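You operate a simulated robot arm through the tools that you are given. There is no shell and no other tool. Be economical: measure what you need, move in short steps, check, and stop when the job is done.

Carry out the task below with a simulated two-armed robot. There is one attempt and no reset: what you move stays moved.

Task
Hold the hand ram on the far bench steady with one hand and flip the ram rod the other way with the other.

The check looks at the end state, three seconds after you hand in, the way a careful person would. Anything else that was tipped, shoved, dropped, spilled or broken makes it a failure.

Robot
Two 7-joint arms with two-finger parallel grippers on one trunk, on a base that drives. Base frame: it is fixed to the floor where the robot stands at the start and does not move with it; the origin is under the middle of the robot, x ahead of it, y to its left, z up. Readings come in m, rad, newtons and seconds.
The left shoulder is at the start at [0.05, 0.187, 0.985], the right one opposite. With the tool pointing down near the work surface each hand reaches from about 0.1 to 0.62 m from the robot's upright axis, wherever it stands, measured 20 degrees to its own side. Places, roughly: ram rod [0.7, 0, 1.1]. Payload 3.43 kg a hand.
The tool frame of a hand sits at the grasp point between the pads (the TCP): z along the fingers, y along the line on which they close. The tips reach 0.03 m beyond it. Largest opening 0.094 m; finger width 0.028, thickness 0.01; the body of the gripper, 0.05 by 0.096 m, starts 0.055 m behind the TCP.
Orientation is told as [roll, pitch, yaw] about the base's x, y, z axes, in that order, counted from this pose: with the fingers straight down and closing along the base's y, the tool's x points along the base's -x, its y along +y and its z along -z.

Tools
- The arms move only by the tool arm_command. It takes "left_targets", "right_targets" or both (then of equal length, played together; a hand with none holds still); each is a list of rows, each a list of 3 entries, a list of its own where there are three numbers: the finger opening in m, from 0 to 0.094, then the shift along the base's x, y, z in m, then the turn, a rotation vector about the base's x, y, z in rad. In form: [[claw, [tx, ty, tz], [wx, wy, wz]], ...]. A call has 1 to 10 rows; each row is the pose to reach, as a shift and turn from the pose commanded when the call began. Rows are played at 5 a second. More than 0.05 m and 0.15 rad between two rows, or a gripper value outside its range, and nothing of the call is played. Where a pose cannot be reached the arm comes as near as it can. A force on the tool above 40 N (or 10 N above the force at the start of the call, whichever is more), or a blocked arm, ends the call early, and 0.2 s more pass. Each finger travels about 0.153 m/s and halts on what it meets, pressing with about 33 N; the grip force reading is that of the motor and also rises with nothing between the fingers. The clock runs only during rows and for 0.2 s after the last one: add rows that repeat a pose to give the fingers time. The reply holds the time, the measured pose of the TCP, the force on the tool along the base axes, the opening and the grip force, in the units named above and with some noise, with the torque about the TCP (base axes, N m) and any sound that the robot's microphone picked up.
- Cameras (640 x 400 px; columns grow to the right, rows downward): "scene" is now at [0.1487, 0.0113, 1.1927]; the picture's right is [0.12, -0.99, 0.00], its down [-0.10, -0.01, -0.99] and it looks along [0.99, 0.12, -0.10] (base axes); focal length 251 px, centre (320, 200). "left" rides on the left gripper at [0.076, -0.014, -0.103] in its tool frame; the picture's right is [0.18, 0.98, 0.00], its down [-0.75, 0.14, -0.64] and it looks along [-0.63, 0.12, 0.77] (tool axes); focal length 243 px, centre (320, 200). "right" rides on the right gripper at [0.076, 0.014, -0.103] in its tool frame; the picture's right is [-0.18, 0.98, 0.00], its down [-0.75, -0.14, -0.64] and it looks along [-0.63, -0.12, 0.77] (tool axes); focal length 243 px, centre (320, 200). There is no depth. A picture from a camera that has moved, and an enlarged one, comes with that camera's place and axes in the base frame and with its lens.
- get_image(camera): a new picture of that camera. No time passes.
- lift_body(by): slides the trunk up (or, below 0, down) by that many m; the arms and the scene camera ride with it, the base frame stays. It gives what a move gives, with no picture.
- base_move(legs): drives the robot by 1 to 6 legs, each [ahead, left, turn to the left] in m, m and rad, along the robot's own axes; the way and the turn of a leg run together, so that a leg with both is an arc; at most 1.5 m and 3.142 rad a leg. The arms and the cameras ride along, it lands a little off, and it stops where it bumps. It gives what a move gives.
- aim_head(pan, tilt): turns the head with the scene camera to pan (to the left, within 1.396 rad either way) and tilt (down, from -0.506 to 1.204), counted from straight ahead of the robot. It gives what a move gives.
- zoom(camera, box): a new picture of the part [left, top, right, bottom] of that camera's present view, enlarged. No time passes.
- sign_off(): hands the job in; it is judged then, once.

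Go step by step. Nothing tells you exact positions but the pictures and the camera data: compare them with the known pose of the tool, close in by small moves and look again before you grip or let go. The budget is 120 turns and 108 pictures, counting those below and the enlarged ones. Unless the task says otherwise, let go and move clear before handing in, and close with one line.

The tools are called after "Call:" as a command line: name --argument value ..., lists and objects as JSON in quotes. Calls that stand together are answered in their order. arm_command: Moves the arms, as the interface text tells. Its arguments: {"type":"object","properties":{"left_targets":{"type":"array"},"right_targets":{"type":"array"}},"required":[]} The other tools are called the same way: lift_body (by) slides the trunk up or down; base_move (legs) drives the base; aim_head (pan, tilt) turns the head that bears the scene camera; get_image (camera) takes a picture; zoom (camera, box) takes an enlarged picture of a part of a camera's view; sign_off () hands the job in.

At the start:

```text
time: 0.0
left_eef_pos: [0.4295, 0.1784, 1.0012]
left_ee_rot: [0.001, 0.0, 0.001]
left_force: [-0.6, -0.1, 0.8]
left_torque: [0.01, 0.04, -0.04]
left_opening: 0.0939
left_grip_force: 0.1
right_eef_pos: [0.3236, -0.1069, 1.1503]
right_ee_rot: [0.002, 0.003, 0.0]
right_force: [-1.1, 0.0, -0.3]
right_torque: [0.01, 0.01, 0.01]
right_opening: 0.094
right_grip_force: 0.0
trunk travel left (down, up): [-0.2, 0.232]
robot x, y, heading: [0.0031, 0.0026, 0.007]
head pan, tilt: [0.124, 0.105]
```

scene: 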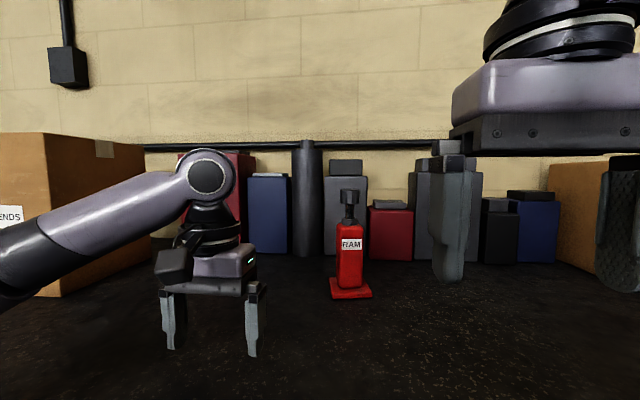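
right: 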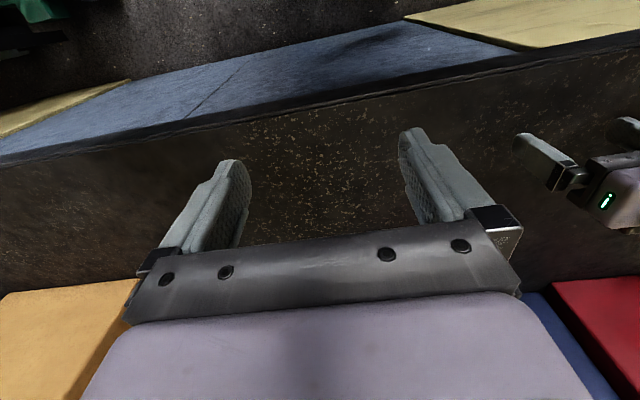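
left: 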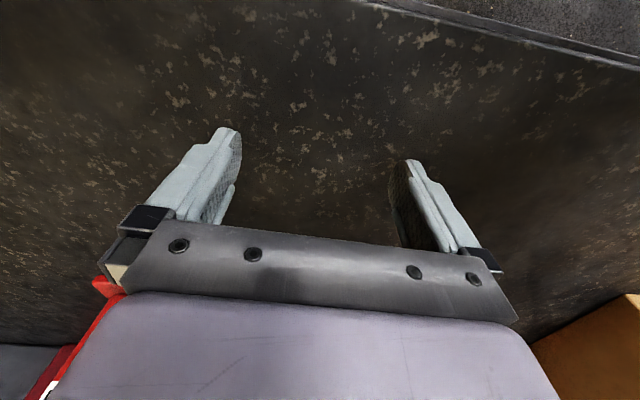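

I see a red hand ram labelled RAM with a grey rod on top, roughly straight ahead. I'll enlarge it.

Call:
zoom --camera "scene" --box '[300, 170, 400, 310]'

Call:
zoom --camera "scene" --box '[160, 120, 580, 320]'

```text
2.86 times, centred on (350, 240) of scene
camera zoom: at [0.1487, 0.0113, 1.1927], right [0.12, -0.99, 0.0], down [-0.1, -0.01, -0.99], along [0.99, 0.12, -0.1], focal length 718 px, centre (234, 86)
```

zoom: 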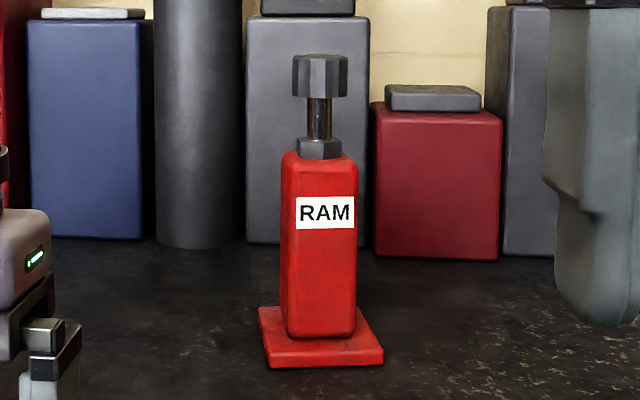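

```text
1.52 times, centred on (370, 220) of scene
camera zoom: at [0.1487, 0.0113, 1.1927], right [0.12, -0.99, 0.0], down [-0.1, -0.01, -0.99], along [0.99, 0.12, -0.1], focal length 383 px, centre (244, 170)
```

zoom: 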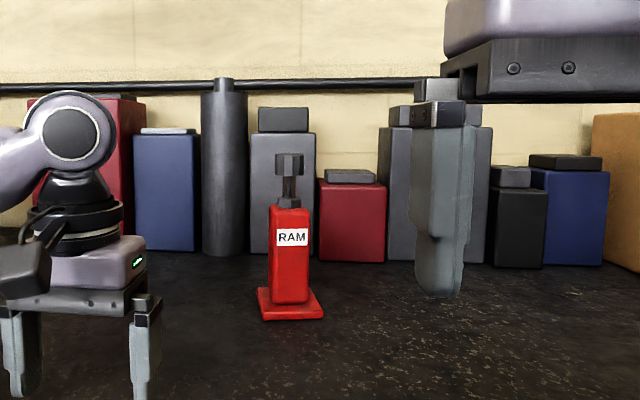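

The ram is a red block on a foot with a rod and head that stands up out of a collar. I'll look down to find the bench edge and how far I can drive.

Call:
aim_head --pan 0.0 --tilt 0.8

Call:
get_image --camera "scene"

```text
time: 1.1
left_eef_pos: [0.4298, 0.1795, 1.001]
left_ee_rot: [0.0, 0.0, 0.002]
left_force: [0.3, 0.9, 0.6]
left_torque: [0.01, 0.01, -0.01]
left_opening: 0.0939
left_grip_force: 0.1
right_eef_pos: [0.3243, -0.1061, 1.15]
right_ee_rot: [0.002, 0.002, 0.0]
right_force: [0.3, -0.6, -0.8]
right_torque: [0.01, 0.01, 0.02]
right_opening: 0.094
right_grip_force: 0.1
trunk travel left (down, up): [-0.2, 0.232]
robot x, y, heading: [-0.001, 0.0009, 0.001]
head pan, tilt: [0.0, 0.799]
```

```text
102 pictures are left
camera scene: at [0.138, 0.0, 1.1301], right [0.0, -1.0, 0.0], down [-0.72, 0.0, -0.7], along [0.7, 0.0, -0.72], focal length 251 px, centre (320, 200)
```

scene: 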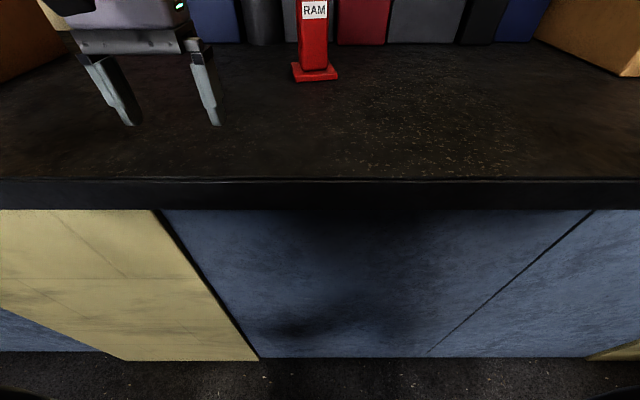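

The foot's front sits at about x=0.65, y≈0.01, the bench top at z≈0.94, its edge at x≈0.355. I'll check how much clearance the base has.

Call:
aim_head --pan 0.0 --tilt 1.2

Call:
get_image --camera "scene"

```text
time: 1.9
left_eef_pos: [0.4301, 0.1779, 1.0005]
left_ee_rot: [-0.001, 0.001, 0.001]
left_force: [-0.1, 0.6, -0.1]
left_torque: [-0.03, -0.01, 0.0]
left_opening: 0.0939
left_grip_force: 0.0
right_eef_pos: [0.324, -0.106, 1.1501]
right_ee_rot: [0.002, 0.002, 0.0]
right_force: [0.3, 0.3, -0.3]
right_torque: [-0.01, -0.01, -0.02]
right_opening: 0.094
right_grip_force: 0.0
trunk travel left (down, up): [-0.2, 0.232]
robot x, y, heading: [0.003, -0.0001, 0.004]
head pan, tilt: [0.0, 1.201]
```

```text
101 pictures are left
camera scene: at [0.1133, 0.0, 1.1024], right [0.0, -1.0, 0.0], down [-0.93, 0.0, -0.36], along [0.36, 0.0, -0.93], focal length 251 px, centre (320, 200)
```

scene: 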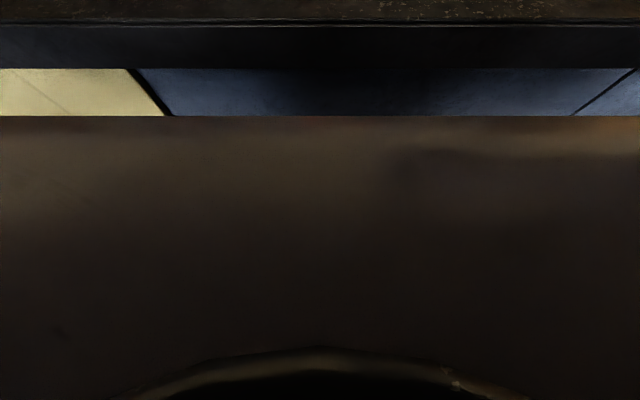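

There's ample floor clearance, so I'll drive ahead 0.13 m and look again.

Call:
base_move --legs '[[0.13, 0, 0]]'

Call:
aim_head --pan 0.0 --tilt 0.3

Call:
get_image --camera "scene"

Call:
zoom --camera "scene" --box '[260, 110, 380, 250]'

```text
time: 3.0
left_eef_pos: [0.4885, 0.1783, 0.9994]
left_ee_rot: [0.0, 0.001, 0.001]
left_force: [0.1, 0.2, -0.8]
left_torque: [-0.02, 0.02, 0.0]
left_opening: 0.0941
left_grip_force: 0.1
right_eef_pos: [0.3825, -0.1061, 1.1483]
right_ee_rot: [-0.001, 0.003, -0.004]
right_force: [-0.4, -0.3, 0.0]
right_torque: [0.01, 0.01, -0.01]
right_opening: 0.094
right_grip_force: 0.0
trunk travel left (down, up): [-0.2, 0.232]
robot x, y, heading: [0.061, -0.0007, -0.003]
head pan, tilt: [0.0, 1.201]
stopped in leg 1: the robot was blocked; the commanded pose is now the measured one
```

```text
time: 4.2
left_eef_pos: [0.4881, 0.1786, 0.9991]
left_ee_rot: [0.001, 0.001, 0.0]
left_force: [-0.1, 0.4, -0.6]
left_torque: [-0.02, 0.01, 0.0]
left_opening: 0.0938
left_grip_force: 0.1
right_eef_pos: [0.3832, -0.1068, 1.149]
right_ee_rot: [0.001, 0.005, -0.002]
right_force: [0.2, 0.4, -0.3]
right_torque: [-0.03, 0.0, -0.01]
right_opening: 0.094
right_grip_force: 0.1
trunk travel left (down, up): [-0.2, 0.232]
robot x, y, heading: [0.0602, -0.0005, 0.004]
head pan, tilt: [0.0, 0.3]
```

```text
100 pictures are left
camera scene: at [0.2088, -0.0001, 1.1744], right [0.0, -1.0, 0.0], down [-0.3, 0.0, -0.95], along [0.95, 0.0, -0.3], focal length 251 px, centre (320, 200)
```

scene: 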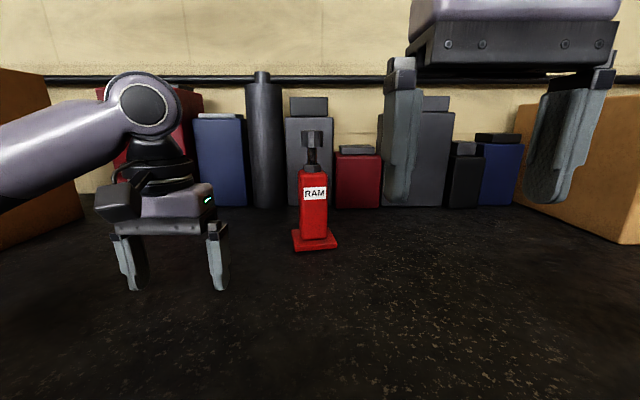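

```text
2.86 times, centred on (320, 180) of scene
camera zoom: at [0.2088, -0.0001, 1.1744], right [0.0, -1.0, 0.0], down [-0.3, 0.0, -0.95], along [0.95, 0.0, -0.3], focal length 718 px, centre (320, 257)
```

zoom: 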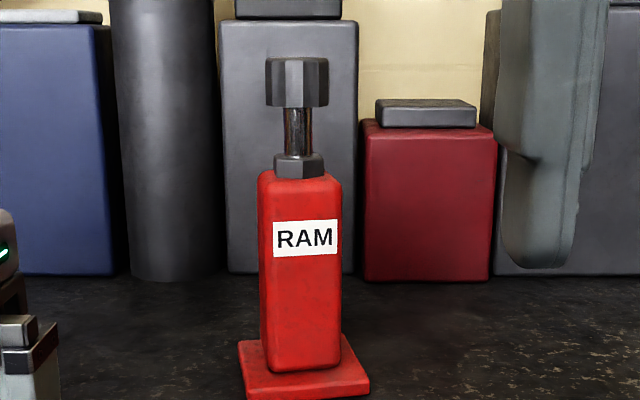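

The base stopped at x≈0.06, which is close enough. I place the ram's centre at about (0.678, 0.012), turned about +0.2 rad, with the body at z 0.955–1.08 and the head at z 1.13–1.16. The right hand will hold the body from the front right, tilted forward, and I'll bring it to a pre-grasp pose first.

Call:
arm_command --right_targets '[[0.094, [0.023, 0.012, 0.0], [0.0131, -0.1304, 0.0226]], [0.094, [0.046, 0.024, 0.0], [0.0262, -0.2608, 0.0453]], [0.094, [0.069, 0.036, -0.005], [0.0392, -0.391, 0.0679]], [0.094, [0.092, 0.048, -0.015], [0.0523, -0.5215, 0.0905]], [0.094, [0.115, 0.06, -0.026], [0.0654, -0.652, 0.113]], [0.094, [0.138, 0.072, -0.037], [0.0785, -0.782, 0.136]], [0.094, [0.16, 0.084, -0.048], [0.0915, -0.9126, 0.158]], [0.094, [0.183, 0.096, -0.059], [0.1046, -1.043, 0.181]], [0.094, [0.183, 0.096, -0.059], [0.1046, -1.043, 0.181]]]'

Call:
get_image --camera "scene"

Call:
get_image --camera "right"

```text
time: 6.2
left_eef_pos: [0.4895, 0.1789, 0.9991]
left_ee_rot: [0.0, 0.001, 0.0]
left_force: [0.9, 0.0, -0.5]
left_torque: [0.0, 0.01, -0.01]
left_opening: 0.0939
left_grip_force: 0.1
right_eef_pos: [0.5664, -0.0124, 1.0897]
right_ee_rot: [0.005, -1.045, 0.192]
right_force: [-0.9, 0.4, 0.1]
right_torque: [-0.02, 0.0, 0.01]
right_opening: 0.0939
right_grip_force: 0.1
trunk travel left (down, up): [-0.2, 0.232]
robot x, y, heading: [0.0619, 0.0015, 0.001]
head pan, tilt: [0.0, 0.3]
```

```text
98 pictures are left
camera scene: at [0.2089, -0.0001, 1.1744], right [0.0, -1.0, 0.0], down [-0.3, 0.0, -0.96], along [0.96, 0.0, -0.3], focal length 251 px, centre (320, 200)
```

scene: 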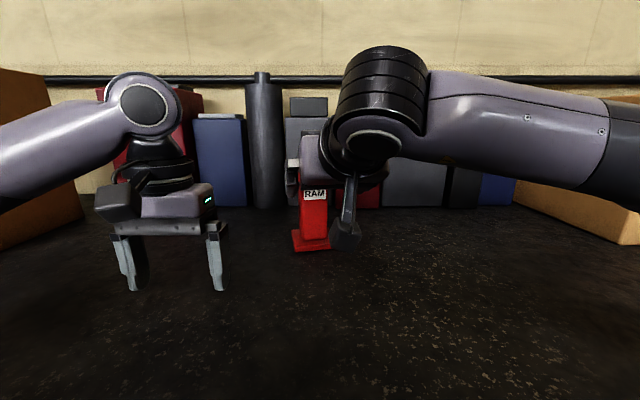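

```text
97 pictures are left
camera right: at [0.4401, -0.0235, 1.0765], right [-0.1, 0.98, 0.16], down [-0.14, -0.18, 0.97], along [0.98, 0.08, 0.16], focal length 243 px, centre (320, 200)
```

right: 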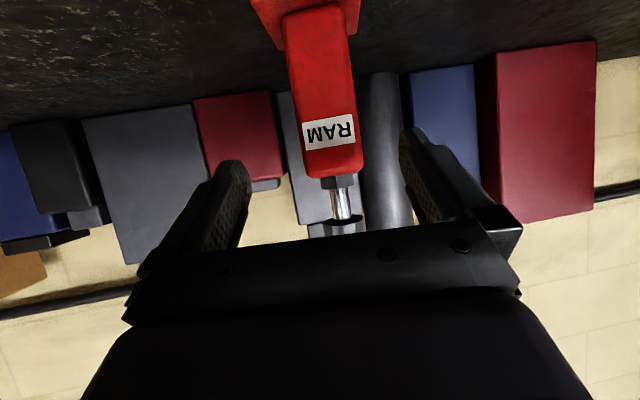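

The ram body lies between the fingers, a few millimetres toward +y. I'll advance so that they straddle the body, then look.

Call:
arm_command --right_targets '[[0.094, [0.02, 0.008, -0.012], [0, 0, 0]], [0.094, [0.04, 0.012, -0.024], [0, 0, 0]], [0.094, [0.06, 0.016, -0.036], [0, 0, 0]], [0.094, [0.08, 0.0205, -0.048], [0, 0, 0]], [0.094, [0.1, 0.025, -0.06], [0, 0, 0]], [0.094, [0.1, 0.025, -0.06], [0, 0, 0]]]'

Call:
get_image --camera "right"

Call:
get_image --camera "scene"

```text
time: 7.6
left_eef_pos: [0.4889, 0.1787, 1.0002]
left_ee_rot: [0.0, 0.002, 0.0]
left_force: [0.5, 0.5, 0.2]
left_torque: [0.01, 0.02, -0.03]
left_opening: 0.0938
left_grip_force: 0.1
right_eef_pos: [0.6665, 0.0139, 1.0325]
right_ee_rot: [0.007, -1.042, 0.192]
right_force: [0.0, 0.4, -0.7]
right_torque: [-0.02, 0.03, 0.01]
right_opening: 0.0938
right_grip_force: 0.0
trunk travel left (down, up): [-0.2, 0.232]
robot x, y, heading: [0.0555, -0.0049, 0.001]
head pan, tilt: [0.0, 0.3]
```

```text
96 pictures are left
camera right: at [0.5391, 0.0019, 1.0186], right [-0.1, 0.98, 0.16], down [-0.14, -0.18, 0.97], along [0.98, 0.08, 0.16], focal length 243 px, centre (320, 200)
```

right: 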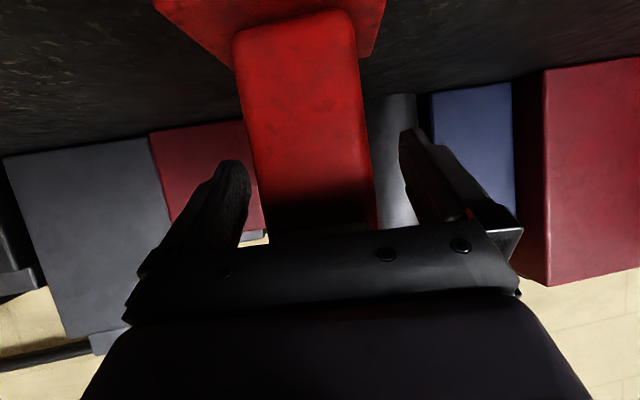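

```text
95 pictures are left
camera scene: at [0.2089, -0.0001, 1.1744], right [0.0, -1.0, 0.0], down [-0.3, 0.0, -0.96], along [0.96, 0.0, -0.3], focal length 251 px, centre (320, 200)
```

scene: 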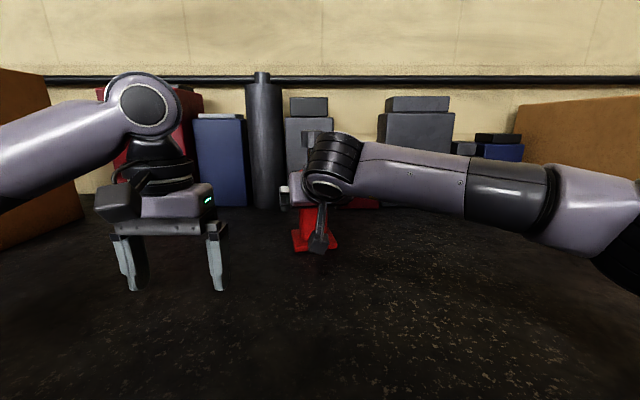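

The fingers straddle the body, centred to within about 2 mm. I'll close the right hand gently.

Call:
arm_command --right_targets '[[0.078, [0, 0, 0], [0, 0, 0]], [0.066, [0, 0, 0], [0, 0, 0]], [0.058, [0, 0, 0], [0, 0, 0]], [0.052, [0, 0, 0], [0, 0, 0]], [0.045, [0, 0, 0], [0, 0, 0]], [0.04, [0, 0, 0], [0, 0, 0]], [0.04, [0, 0, 0], [0, 0, 0]]]'

Call:
get_image --camera "right"

```text
time: 9.2
left_eef_pos: [0.489, 0.1787, 0.9992]
left_ee_rot: [0.002, 0.003, 0.002]
left_force: [-0.3, 0.2, 0.3]
left_torque: [-0.01, -0.03, -0.03]
left_opening: 0.0939
left_grip_force: 0.0
right_eef_pos: [0.6654, 0.0131, 1.0314]
right_ee_rot: [0.006, -1.04, 0.192]
right_force: [-0.4, 0.0, -0.1]
right_torque: [-0.34, -0.15, -0.05]
right_opening: 0.0544
right_grip_force: 33.0
trunk travel left (down, up): [-0.2, 0.232]
robot x, y, heading: [0.059, 0.0017, -0.004]
head pan, tilt: [0.0, 0.3]
```

```text
94 pictures are left
camera right: at [0.5386, 0.0019, 1.0188], right [-0.1, 0.98, 0.16], down [-0.14, -0.18, 0.97], along [0.98, 0.08, 0.16], focal length 243 px, centre (320, 200)
```

right: 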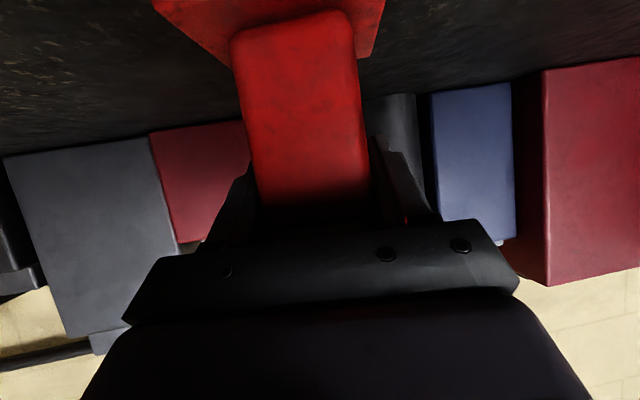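

The ram is held, with the right opening at 0.054 and 33 N of grip. Next the left hand goes up and over, staying clear above the rod head, with a slight yaw.

Call:
arm_command --left_targets '[[0.094, [0, 0, 0.045], [0, 0, 0]], [0.094, [0, 0, 0.09], [0, 0, -0.1]], [0.094, [0, 0, 0.135], [0, 0, -0.2]], [0.094, [0, 0, 0.18], [0, 0, -0.3]], [0.094, [0, 0, 0.225], [0, 0, -0.4]], [0.094, [0, 0, 0.26], [0, 0, -0.5]], [0.094, [0, 0, 0.26], [0, 0, -0.5]]]'

Call:
get_image --camera "left"

Call:
get_image --camera "scene"

```text
time: 10.8
left_eef_pos: [0.4656, 0.1833, 1.2064]
left_ee_rot: [0.002, -0.002, -0.499]
left_force: [0.5, -0.3, -0.3]
left_torque: [-0.02, -0.02, -0.02]
left_opening: 0.0938
left_grip_force: 0.0
left hand out of reach, approached as far as the arm can: row 5, 6, 7
right_eef_pos: [0.6648, 0.0135, 1.0312]
right_ee_rot: [0.005, -1.041, 0.193]
right_force: [-1.3, 0.0, 0.4]
right_torque: [-0.42, -0.18, -0.01]
right_opening: 0.0545
right_grip_force: 33.4
trunk travel left (down, up): [-0.2, 0.232]
robot x, y, heading: [0.0592, -0.0009, 0.0]
head pan, tilt: [0.0, 0.3]
```

```text
93 pictures are left
camera left: at [0.3922, 0.2065, 1.3087], right [0.31, 0.95, 0.0], down [0.73, -0.24, 0.64], along [0.61, -0.2, -0.77], focal length 243 px, centre (320, 200)
```

left: 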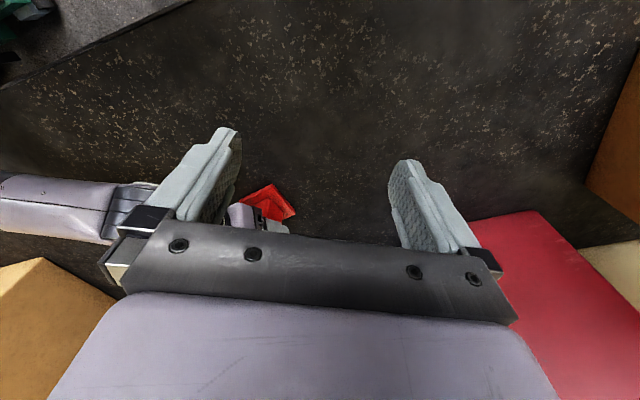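

```text
92 pictures are left
camera scene: at [0.2087, 0.0, 1.1745], right [0.0, -1.0, 0.0], down [-0.3, 0.0, -0.96], along [0.96, 0.0, -0.3], focal length 251 px, centre (320, 200)
```

scene: 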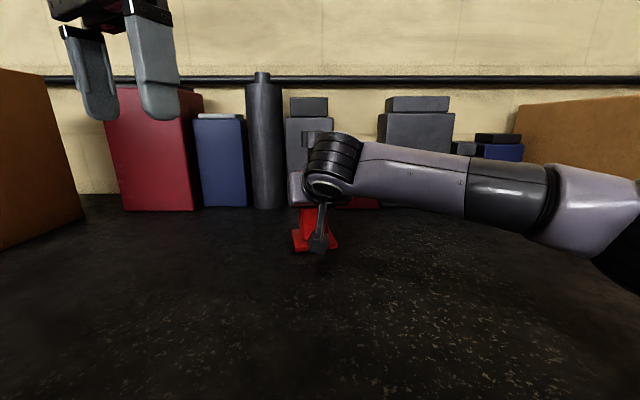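

Fingers-down at that height is out of reach, so the left hand will come in from the left, nearly horizontal, 20° down. I'll turn it first and check the pose.

Call:
arm_command --left_targets '[[0.094, [0.0, 0.0, -0.02], [-0.0879, -0.1043, -0.0387]], [0.094, [0.0, 0.0, -0.04], [-0.1758, -0.2087, -0.0774]], [0.094, [0, 0, -0.05], [-0.2637, -0.313, -0.1162]], [0.094, [0, 0, -0.05], [-0.3516, -0.4173, -0.1549]], [0.094, [0.01, 0, -0.05], [-0.4394, -0.5217, -0.1936]], [0.094, [0.02, 0, -0.05], [-0.5273, -0.626, -0.2323]], [0.094, [0.03, 0, -0.05], [-0.6152, -0.7303, -0.2711]], [0.094, [0.03, 0, -0.05], [-0.7031, -0.8347, -0.3098]], [0.094, [0.03, 0, -0.05], [-0.791, -0.939, -0.3485]], [0.094, [0.03, 0, -0.05], [-0.791, -0.939, -0.3485]]]'

Call:
get_image --camera "left"

Call:
get_image --camera "scene"

```text
time: 13.0
left_eef_pos: [0.5012, 0.1832, 1.1568]
left_ee_rot: [-0.002, -1.222, -0.894]
left_force: [-0.7, 0.7, 0.4]
left_torque: [-0.01, 0.01, 0.02]
left_opening: 0.094
left_grip_force: 0.0
right_eef_pos: [0.6656, 0.0142, 1.0325]
right_ee_rot: [0.008, -1.044, 0.192]
right_force: [-0.8, 0.8, 0.6]
right_torque: [-0.29, -0.15, -0.08]
right_opening: 0.0543
right_grip_force: 33.2
trunk travel left (down, up): [-0.2, 0.232]
robot x, y, heading: [0.0629, -0.0021, 0.003]
head pan, tilt: [0.0, 0.3]
```

```text
91 pictures are left
camera left: at [0.4131, 0.2689, 1.1217], right [0.73, 0.66, -0.17], down [-0.1, 0.36, 0.93], along [0.68, -0.66, 0.33], focal length 243 px, centre (320, 200)
```

left: 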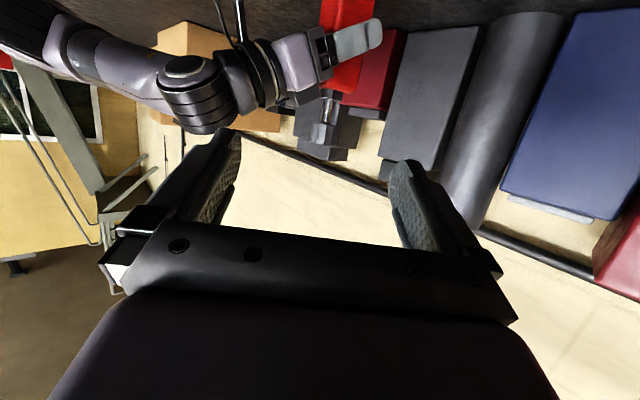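

```text
90 pictures are left
camera scene: at [0.2087, 0.0001, 1.1745], right [0.0, -1.0, 0.0], down [-0.3, 0.0, -0.96], along [0.96, 0.0, -0.3], focal length 251 px, centre (320, 200)
```

scene: 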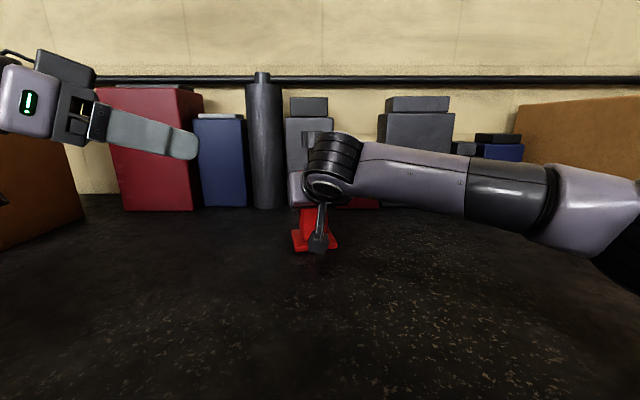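

The turn worked. I'll move to the pre-grasp pose, 12 cm back from the rod head along the finger direction.

Call:
arm_command --left_targets '[[0.094, [0.03, 0.0, 0.02], [0, 0, 0]], [0.094, [0.06, -0.02, 0.034], [0, 0, 0]], [0.094, [0.09, -0.045, 0.034], [0, 0, 0]], [0.094, [0.104, -0.079, 0.034], [0, 0, 0]], [0.094, [0.104, -0.079, 0.034], [0, 0, 0]]]'

Call:
get_image --camera "left"

Call:
get_image --camera "scene"

```text
time: 14.2
left_eef_pos: [0.6086, 0.1023, 1.1883]
left_ee_rot: [-0.005, -1.217, -0.894]
left_force: [-0.4, 0.0, 0.4]
left_torque: [0.02, -0.01, 0.01]
left_opening: 0.0941
left_grip_force: 0.1
right_eef_pos: [0.6655, 0.0149, 1.0317]
right_ee_rot: [0.007, -1.042, 0.193]
right_force: [-1.4, 1.4, -0.1]
right_torque: [-0.28, -0.02, -0.11]
right_opening: 0.0543
right_grip_force: 32.8
trunk travel left (down, up): [-0.2, 0.232]
robot x, y, heading: [0.0567, -0.001, -0.002]
head pan, tilt: [0.0, 0.3]
```

```text
89 pictures are left
camera left: at [0.5203, 0.1896, 1.1528], right [0.73, 0.66, -0.17], down [-0.1, 0.36, 0.93], along [0.68, -0.66, 0.33], focal length 243 px, centre (320, 200)
```

left: 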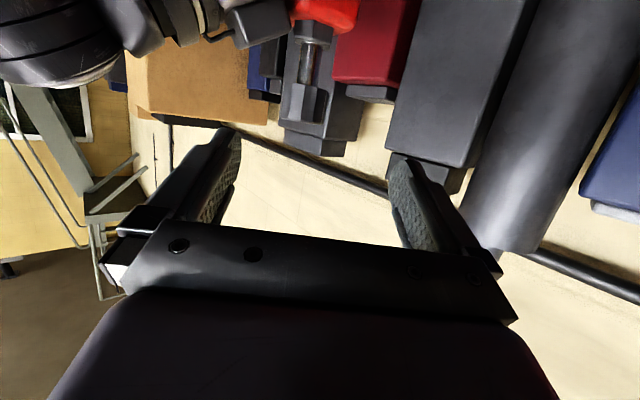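

```text
88 pictures are left
camera scene: at [0.2087, 0.0001, 1.1744], right [0.0, -1.0, 0.0], down [-0.3, 0.0, -0.96], along [0.96, 0.0, -0.3], focal length 251 px, centre (320, 200)
```

scene: 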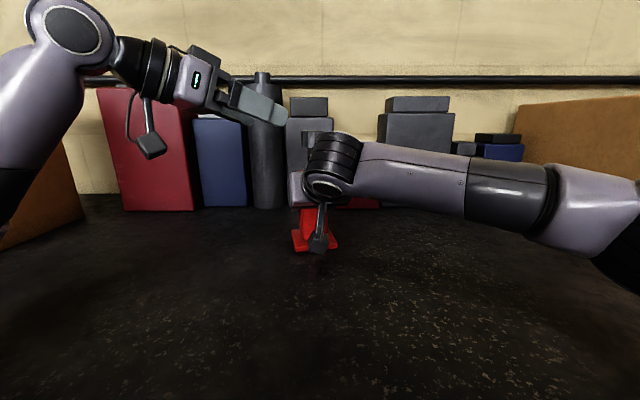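

I want a finer fix on the rod head, so I'll enlarge it in the left view.

Call:
zoom --camera "left" --box '[230, 0, 390, 160]'

Call:
zoom --camera "scene" --box '[260, 110, 380, 260]'

```text
2.50 times, centred on (310, 80) of left
camera zoom: at [0.5203, 0.1896, 1.1528], right [0.73, 0.66, -0.17], down [-0.1, 0.36, 0.93], along [0.68, -0.66, 0.33], focal length 606 px, centre (345, 500)
```

zoom: 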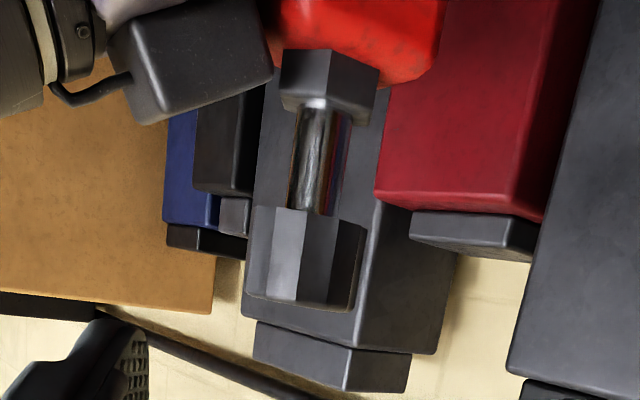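

```text
2.67 times, centred on (320, 185) of scene
camera zoom: at [0.2087, 0.0001, 1.1744], right [0.0, -1.0, 0.0], down [-0.3, 0.0, -0.96], along [0.96, 0.0, -0.3], focal length 670 px, centre (320, 240)
```

zoom: 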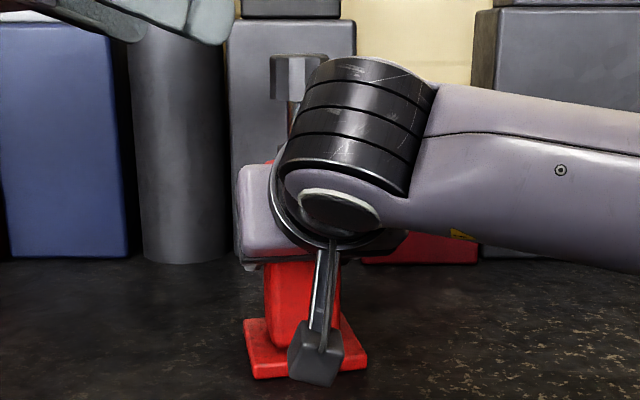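

Triangulating with both cameras puts the rod head at about (0.660, 0.0145, 1.145), its underside near 1.131 and the collar top near 1.103. I'll correct sideways and then come most of the way in.

Call:
arm_command --left_targets '[[0.094, [-0.0127, -0.0082, -0.0036], [0, 0, 0]], [0.094, [0.0027, -0.0274, -0.0127], [0, 0, 0]], [0.094, [0.0181, -0.0466, -0.0218], [0, 0, 0]], [0.094, [0.0284, -0.0594, -0.0279], [0, 0, 0]], [0.094, [0.0284, -0.0594, -0.0279], [0, 0, 0]]]'

Call:
get_image --camera "left"

Call:
zoom --camera "scene" --box '[220, 90, 380, 220]'

```text
time: 15.4
left_eef_pos: [0.63, 0.0475, 1.1731]
left_ee_rot: [0.034, -1.23, -0.923]
left_force: [-0.1, 0.7, 0.1]
left_torque: [-0.01, -0.04, -0.02]
left_opening: 0.0942
left_grip_force: 0.0
right_eef_pos: [0.6628, 0.0166, 1.0333]
right_ee_rot: [0.003, -1.044, 0.196]
right_force: [-0.3, 0.1, 0.6]
right_torque: [0.02, -0.04, -0.01]
right_opening: 0.0545
right_grip_force: 32.6
trunk travel left (down, up): [-0.2, 0.232]
robot x, y, heading: [0.0586, 0.0003, 0.005]
head pan, tilt: [0.0, 0.3]
```

```text
85 pictures are left
camera left: at [0.5429, 0.1342, 1.1344], right [0.73, 0.67, -0.16], down [-0.12, 0.36, 0.93], along [0.68, -0.65, 0.34], focal length 243 px, centre (320, 200)
```

left: 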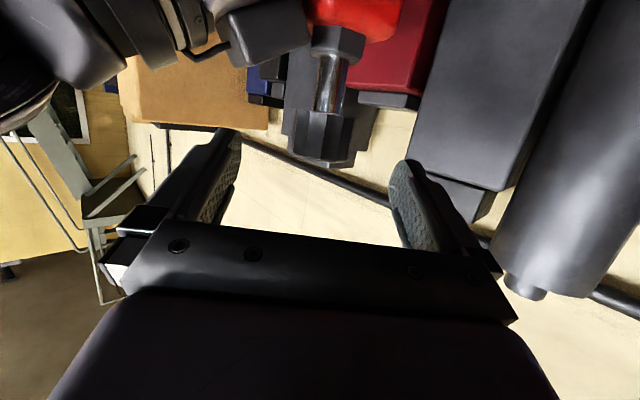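

```text
3.08 times, centred on (300, 155) of scene
camera zoom: at [0.2057, 0.0019, 1.1759], right [0.0, -1.0, 0.0], down [-0.29, 0.0, -0.96], along [0.96, 0.0, -0.29], focal length 773 px, centre (382, 338)
```

zoom: 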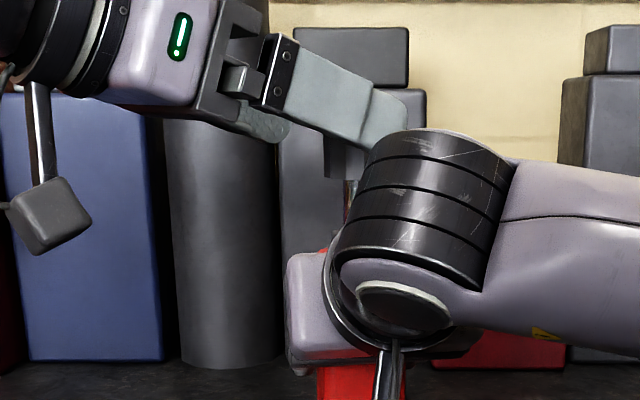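

The left arm ended short and slightly turned, and the robot shifted a few mm with no tool force, so a link is probably touching something. I'll look before going on.

Call:
aim_head --pan 0.7 --tilt 0.6

Call:
get_image --camera "scene"

Call:
get_image --camera "right"

```text
time: 16.5
left_eef_pos: [0.63, 0.048, 1.1723]
left_ee_rot: [0.039, -1.232, -0.93]
left_force: [0.2, -0.5, -0.2]
left_torque: [-0.01, -0.01, 0.01]
left_opening: 0.0938
left_grip_force: 0.1
right_eef_pos: [0.6623, 0.0159, 1.0339]
right_ee_rot: [0.004, -1.046, 0.194]
right_force: [0.5, -0.3, -0.1]
right_torque: [-0.01, -0.04, -0.01]
right_opening: 0.0544
right_grip_force: 32.6
trunk travel left (down, up): [-0.2, 0.232]
robot x, y, heading: [0.0583, 0.0003, 0.0]
head pan, tilt: [0.7, 0.6]
```

```text
83 pictures are left
camera scene: at [0.1796, 0.058, 1.1476], right [0.64, -0.77, 0.0], down [-0.43, -0.36, -0.83], along [0.63, 0.53, -0.56], focal length 251 px, centre (320, 200)
```

scene: 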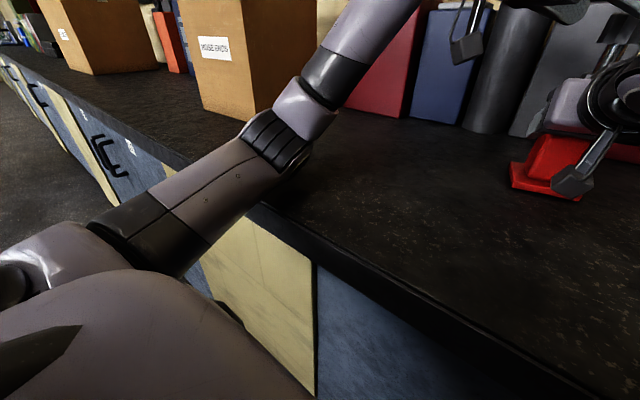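

```text
82 pictures are left
camera right: at [0.5357, 0.003, 1.0207], right [-0.1, 0.98, 0.16], down [-0.15, -0.17, 0.97], along [0.98, 0.08, 0.16], focal length 243 px, centre (320, 200)
```

right: 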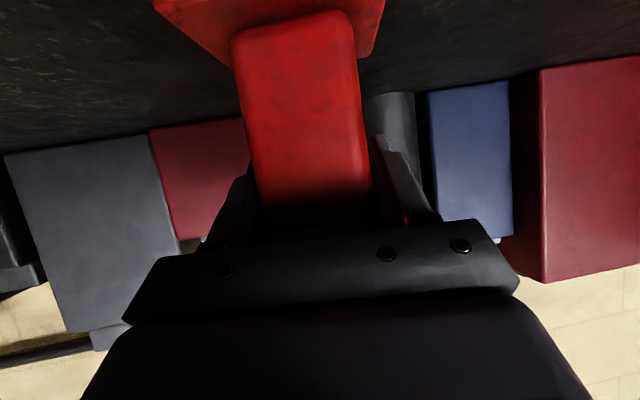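

The left elbow is resting on the bench. I'll back the left arm off to lift it, then release and retract the right hand so I can raise the trunk.

Call:
arm_command --left_targets '[[0.094, [-0.0154, 0.0192, 0.0091], [0, 0, 0]], [0.094, [-0.0308, 0.0384, 0.0182], [0, 0, 0]], [0.094, [-0.0411, 0.0512, 0.0243], [0, 0, 0]], [0.094, [-0.0411, 0.0712, 0.0443], [0, 0, 0]], [0.094, [-0.0411, 0.0712, 0.0443], [0, 0, 0]]]'

Call:
get_image --camera "scene"

Call:
get_image --camera "right"

```text
time: 17.7
left_eef_pos: [0.5941, 0.1172, 1.2053]
left_ee_rot: [-0.009, -1.217, -0.888]
left_force: [0.3, 0.0, 0.1]
left_torque: [-0.01, 0.03, 0.0]
left_opening: 0.0938
left_grip_force: 0.0
right_eef_pos: [0.6649, 0.0161, 1.0318]
right_ee_rot: [0.005, -1.043, 0.194]
right_force: [2.1, 1.1, -1.9]
right_torque: [-0.34, 0.16, 0.04]
right_opening: 0.0544
right_grip_force: 32.9
trunk travel left (down, up): [-0.2, 0.232]
robot x, y, heading: [0.0584, -0.0003, -0.0]
head pan, tilt: [0.7, 0.6]
```

```text
81 pictures are left
camera scene: at [0.1833, 0.0576, 1.1464], right [0.64, -0.77, 0.0], down [-0.43, -0.36, -0.82], along [0.63, 0.53, -0.57], focal length 251 px, centre (320, 200)
```

scene: 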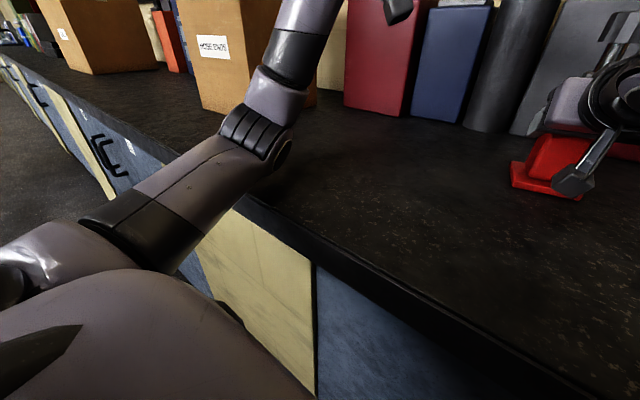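

```text
80 pictures are left
camera right: at [0.539, 0.0029, 1.0186], right [-0.1, 0.98, 0.16], down [-0.14, -0.18, 0.97], along [0.98, 0.08, 0.16], focal length 243 px, centre (320, 200)
```

right: 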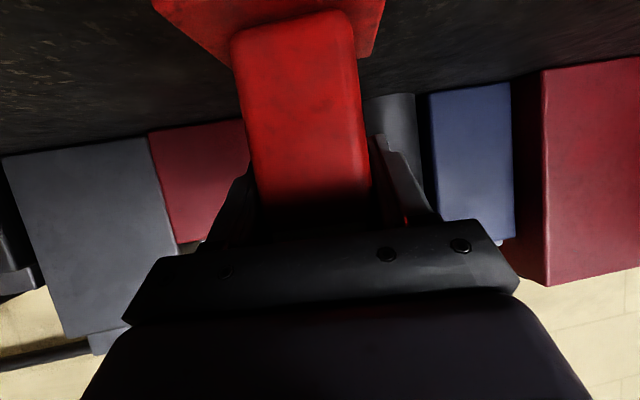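

The robot sprang back and the ram is where it was. I'll open the right hand, retract it, and move the left hand aside.

Call:
arm_command --right_targets '[[0.07, [0, 0, 0], [0, 0, 0]], [0.094, [0, 0, 0], [0, 0, 0]], [0.094, [0, 0, 0], [0, 0, 0]], [0.094, [-0.0212, -0.0043, 0.0125], [0, 0, 0]], [0.094, [-0.0425, -0.0086, 0.025], [0, 0, 0]], [0.094, [-0.0637, -0.0129, 0.0375], [0, 0, 0]], [0.094, [-0.085, -0.0172, 0.05], [0, 0, 0]], [0.094, [-0.1, -0.02, 0.06], [0, 0, 0]], [0.094, [-0.1, -0.02, 0.06], [0, 0, 0]]]' --left_targets '[[0.094, [-0.01, 0.02, 0], [0, 0, 0]], [0.094, [-0.02, 0.04, 0], [0, 0, 0]], [0.094, [-0.03, 0.06, 0], [0, 0, 0]], [0.094, [-0.04, 0.07, 0], [0, 0, 0]], [0.094, [-0.05, 0.07, 0], [0, 0, 0]], [0.094, [-0.06, 0.07, 0], [0, 0, 0]], [0.094, [-0.06, 0.07, 0], [0, 0, 0]], [0.094, [-0.06, 0.07, 0], [0, 0, 0]], [0.094, [-0.06, 0.07, 0], [0, 0, 0]]]'

Call:
lift_body --by 0.15

Call:
aim_head --pan 0.0 --tilt 0.5

Call:
get_image --camera "scene"

Call:
get_image --camera "right"

```text
time: 19.7
left_eef_pos: [0.5292, 0.1778, 1.2138]
left_ee_rot: [0.024, -1.218, -0.921]
left_force: [-0.5, 0.2, -0.4]
left_torque: [0.0, 0.0, 0.0]
left_opening: 0.0937
left_grip_force: 0.1
right_eef_pos: [0.564, -0.0126, 1.091]
right_ee_rot: [0.02, -1.045, 0.179]
right_force: [0.1, 0.2, 0.7]
right_torque: [0.01, -0.01, -0.02]
right_opening: 0.094
right_grip_force: 0.1
trunk travel left (down, up): [-0.2, 0.232]
robot x, y, heading: [0.0594, 0.0025, -0.004]
head pan, tilt: [0.7, 0.6]
```

```text
time: 21.4
left_eef_pos: [0.5326, 0.1852, 1.3585]
left_ee_rot: [-0.004, -1.218, -0.894]
left_force: [0.4, -0.2, 0.8]
left_torque: [0.0, 0.02, 0.03]
left_opening: 0.094
left_grip_force: 0.1
right_eef_pos: [0.5671, -0.0059, 1.2382]
right_ee_rot: [0.008, -1.042, 0.192]
right_force: [0.4, -0.1, -0.4]
right_torque: [-0.02, -0.03, 0.0]
right_opening: 0.0937
right_grip_force: 0.1
trunk travel left (down, up): [-0.35, 0.082]
robot x, y, heading: [0.058, 0.0011, -0.002]
head pan, tilt: [0.7, 0.6]
```

```text
time: 22.5
left_eef_pos: [0.5331, 0.1849, 1.3587]
left_ee_rot: [-0.007, -1.218, -0.893]
left_force: [0.3, -0.2, 0.3]
left_torque: [0.03, 0.01, 0.0]
left_opening: 0.0942
left_grip_force: 0.1
right_eef_pos: [0.5665, -0.0061, 1.2388]
right_ee_rot: [0.007, -1.043, 0.19]
right_force: [-0.1, -0.1, -0.8]
right_torque: [0.01, -0.01, 0.02]
right_opening: 0.0938
right_grip_force: 0.1
trunk travel left (down, up): [-0.35, 0.082]
robot x, y, heading: [0.0595, 0.0018, 0.001]
head pan, tilt: [0.0, 0.499]
```

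```text
79 pictures are left
camera scene: at [0.2064, 0.0, 1.306], right [0.0, -1.0, 0.0], down [-0.48, 0.0, -0.88], along [0.88, 0.0, -0.48], focal length 251 px, centre (320, 200)
```

scene: 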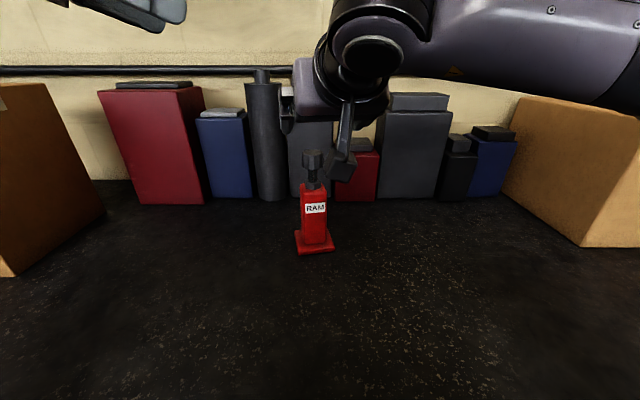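

```text
78 pictures are left
camera right: at [0.4406, -0.0185, 1.2264], right [-0.1, 0.98, 0.16], down [-0.14, -0.18, 0.97], along [0.98, 0.08, 0.16], focal length 243 px, centre (320, 200)
```

right: 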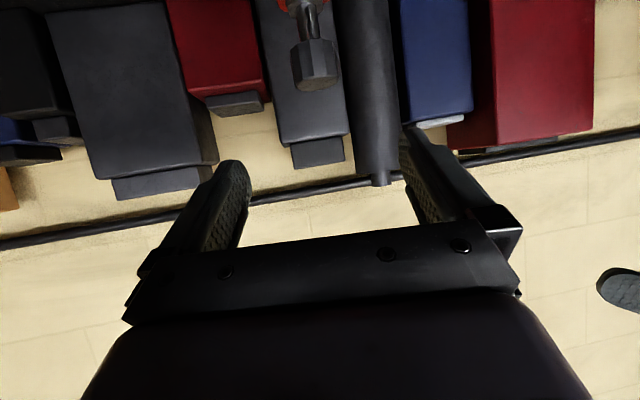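

The trunk is 15 cm higher and the ram is untouched. I'll lower the right hand, bring it in and re-grip the same place.

Call:
arm_command --right_targets '[[0.094, [0, 0, -0.04], [0, 0, 0]], [0.094, [0, 0, -0.08], [0, 0, 0]], [0.094, [0, 0, -0.12], [0, 0, 0]], [0.094, [0, 0, -0.149], [0, 0, 0]], [0.094, [0.025, 0.005, -0.164], [0, 0, 0]], [0.094, [0.05, 0.01, -0.179], [0, 0, 0]], [0.094, [0.075, 0.0155, -0.194], [0, 0, 0]], [0.094, [0.099, 0.0205, -0.208], [0, 0, 0]], [0.094, [0.099, 0.0205, -0.208], [0, 0, 0]]]'

Call:
get_image --camera "right"

Call:
get_image --camera "scene"

```text
time: 24.5
left_eef_pos: [0.5327, 0.1865, 1.3599]
left_ee_rot: [-0.005, -1.218, -0.893]
left_force: [-0.2, 0.2, -0.2]
left_torque: [-0.01, -0.01, 0.02]
left_opening: 0.0939
left_grip_force: 0.0
right_eef_pos: [0.6649, 0.0121, 1.033]
right_ee_rot: [0.006, -1.041, 0.192]
right_force: [-0.6, -0.6, -0.1]
right_torque: [0.0, -0.01, -0.02]
right_opening: 0.0937
right_grip_force: 0.0
trunk travel left (down, up): [-0.35, 0.082]
robot x, y, heading: [0.0552, 0.001, -0.009]
head pan, tilt: [0.0, 0.499]
```

```text
77 pictures are left
camera right: at [0.5392, -0.0001, 1.0201], right [-0.1, 0.98, 0.16], down [-0.14, -0.18, 0.97], along [0.98, 0.08, 0.16], focal length 243 px, centre (320, 200)
```

right: 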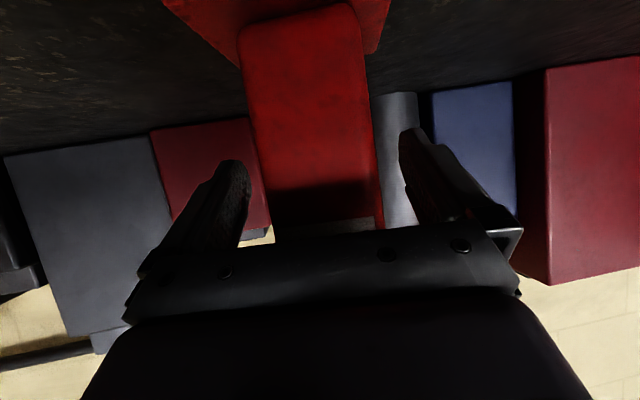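

```text
76 pictures are left
camera scene: at [0.2063, -0.0001, 1.3061], right [0.0, -1.0, 0.0], down [-0.48, 0.0, -0.88], along [0.88, 0.0, -0.48], focal length 251 px, centre (320, 200)
```

scene: 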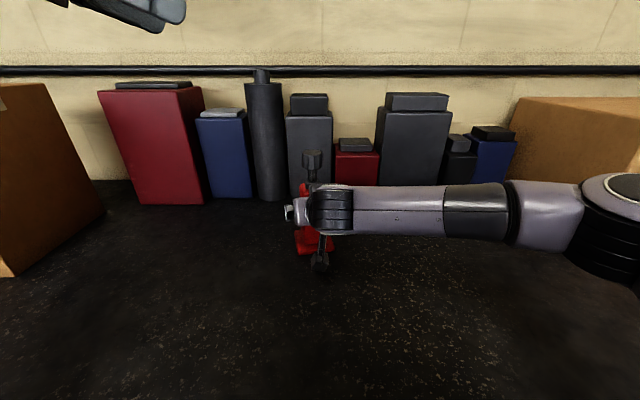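

The body is centred between the fingers again. I'll close the right hand.

Call:
arm_command --right_targets '[[0.078, [0, 0.001, -0.001], [0, 0, 0]], [0.066, [0, 0.001, -0.001], [0, 0, 0]], [0.058, [0, 0.001, -0.001], [0, 0, 0]], [0.052, [0, 0.001, -0.001], [0, 0, 0]], [0.045, [0, 0.001, -0.001], [0, 0, 0]], [0.04, [0, 0.001, -0.001], [0, 0, 0]], [0.04, [0, 0.001, -0.001], [0, 0, 0]]]'

Call:
zoom --camera "scene" --box '[260, 130, 370, 270]'

```text
time: 26.1
left_eef_pos: [0.5332, 0.1849, 1.3594]
left_ee_rot: [-0.005, -1.219, -0.894]
left_force: [-0.3, 0.1, -1.0]
left_torque: [0.01, -0.01, -0.02]
left_opening: 0.094
left_grip_force: 0.0
right_eef_pos: [0.6643, 0.0151, 1.0307]
right_ee_rot: [0.006, -1.043, 0.192]
right_force: [-1.3, 3.9, -0.4]
right_torque: [-0.07, -0.15, 0.04]
right_opening: 0.0545
right_grip_force: 32.9
trunk travel left (down, up): [-0.35, 0.082]
robot x, y, heading: [0.06, -0.0003, -0.0]
head pan, tilt: [0.0, 0.499]
```

```text
2.86 times, centred on (315, 200) of scene
camera zoom: at [0.2063, 0.0004, 1.306], right [0.0, -1.0, 0.0], down [-0.48, 0.0, -0.88], along [0.88, 0.0, -0.48], focal length 718 px, centre (334, 200)
```

zoom: 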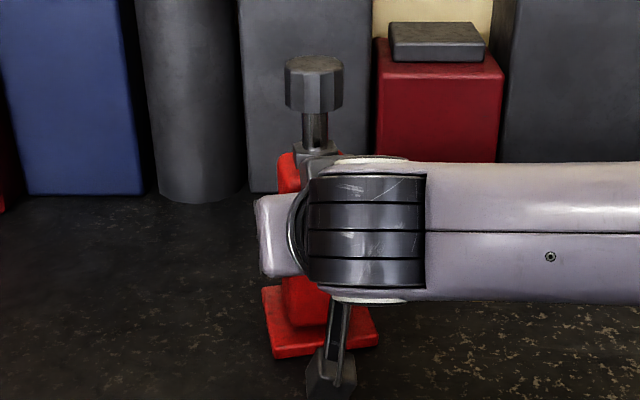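

Re-gripped. From above, the rod head is confirmed at about (0.661, 0.0135), top z≈1.16. The left hand now goes to its pre-grasp pose.

Call:
arm_command --left_targets '[[0.094, [0.015, -0.01, -0.04], [0, 0, 0]], [0.094, [0.03, -0.025, -0.08], [0, 0, 0]], [0.094, [0.05, -0.045, -0.12], [0, 0, 0]], [0.094, [0.065, -0.07, -0.155], [0, 0, 0]], [0.094, [0.072, -0.102, -0.18], [0, 0, 0]], [0.094, [0.072, -0.102, -0.18], [0, 0, 0]]]'

Call:
get_image --camera "left"

Call:
get_image --camera "scene"

```text
time: 27.5
left_eef_pos: [0.6025, 0.082, 1.1771]
left_ee_rot: [-0.005, -1.219, -0.897]
left_force: [-0.9, 0.3, -1.1]
left_torque: [-0.02, 0.0, 0.0]
left_opening: 0.0941
left_grip_force: 0.0
right_eef_pos: [0.666, 0.0118, 1.0326]
right_ee_rot: [0.006, -1.043, 0.193]
right_force: [-2.1, 0.8, -0.1]
right_torque: [-0.36, 0.1, -0.13]
right_opening: 0.0546
right_grip_force: 33.1
trunk travel left (down, up): [-0.35, 0.082]
robot x, y, heading: [0.0571, -0.0025, 0.001]
head pan, tilt: [0.0, 0.499]
```

```text
74 pictures are left
camera left: at [0.5149, 0.1695, 1.1406], right [0.73, 0.66, -0.17], down [-0.1, 0.36, 0.93], along [0.68, -0.66, 0.33], focal length 243 px, centre (320, 200)
```

left: 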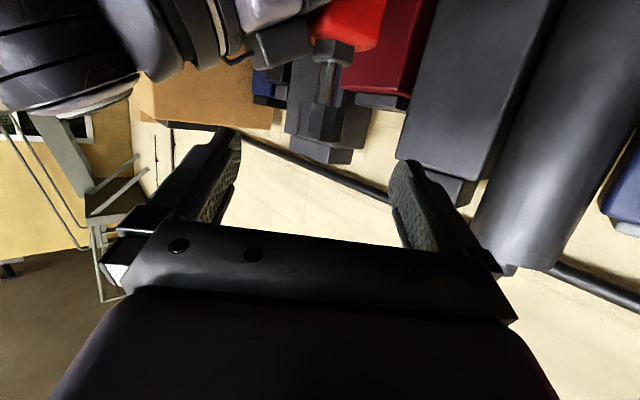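

```text
73 pictures are left
camera scene: at [0.2063, 0.0, 1.306], right [0.0, -1.0, 0.0], down [-0.48, 0.0, -0.88], along [0.88, 0.0, -0.48], focal length 251 px, centre (320, 200)
```

scene: 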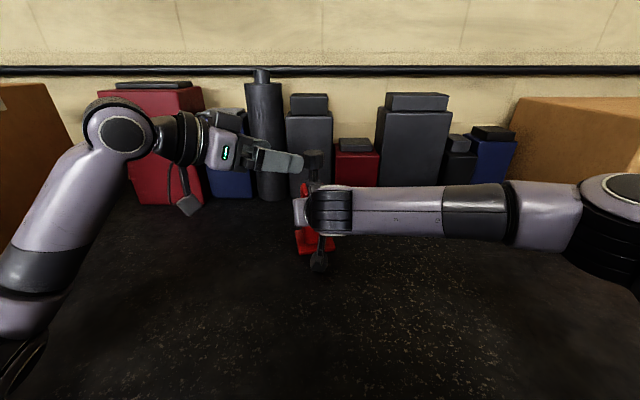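

Both elbows are clear now, and the left ray confirms the head at (0.659, 0.014, 1.143). I'll advance to straddle it.

Call:
arm_command --left_targets '[[0.094, [0.014, -0.016, -0.0075], [0, 0, 0]], [0.094, [0.0275, -0.032, -0.015], [0, 0, 0]], [0.094, [0.041, -0.048, -0.0225], [0, 0, 0]], [0.094, [0.0545, -0.064, -0.029], [0, 0, 0]], [0.094, [0.0545, -0.064, -0.029], [0, 0, 0]]]'

Call:
get_image --camera "left"

Call:
zoom --camera "scene" --box '[240, 120, 380, 260]'

```text
time: 28.7
left_eef_pos: [0.6611, 0.0196, 1.1504]
left_ee_rot: [-0.003, -1.219, -0.896]
left_force: [0.6, -0.2, 0.6]
left_torque: [-0.02, 0.02, -0.05]
left_opening: 0.0939
left_grip_force: 0.0
right_eef_pos: [0.6648, 0.0123, 1.0319]
right_ee_rot: [0.007, -1.042, 0.193]
right_force: [-1.5, -1.6, 1.0]
right_torque: [-0.44, 0.08, -0.09]
right_opening: 0.0543
right_grip_force: 32.4
trunk travel left (down, up): [-0.35, 0.082]
robot x, y, heading: [0.0601, 0.0031, 0.002]
head pan, tilt: [0.0, 0.499]
```

```text
72 pictures are left
camera left: at [0.5735, 0.1073, 1.1143], right [0.73, 0.66, -0.17], down [-0.1, 0.36, 0.93], along [0.68, -0.66, 0.33], focal length 243 px, centre (320, 200)
```

left: 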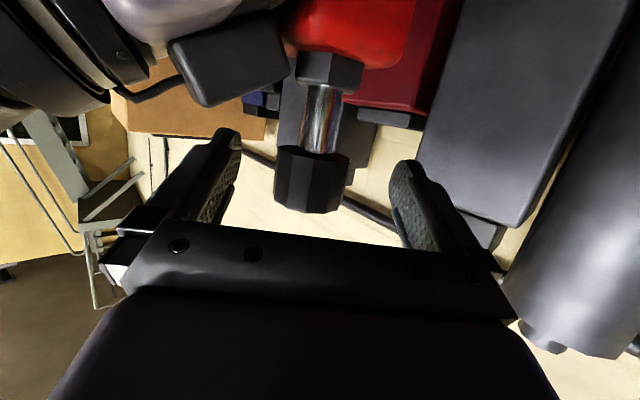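

```text
2.86 times, centred on (310, 190) of scene
camera zoom: at [0.2064, -0.0001, 1.306], right [0.0, -1.0, 0.0], down [-0.48, 0.0, -0.88], along [0.88, 0.0, -0.48], focal length 718 px, centre (349, 229)
```

zoom: 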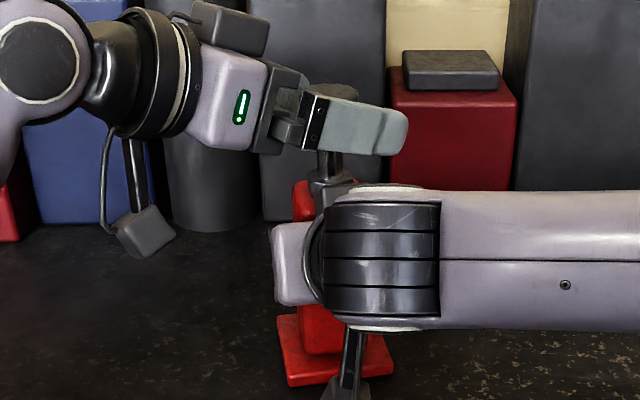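

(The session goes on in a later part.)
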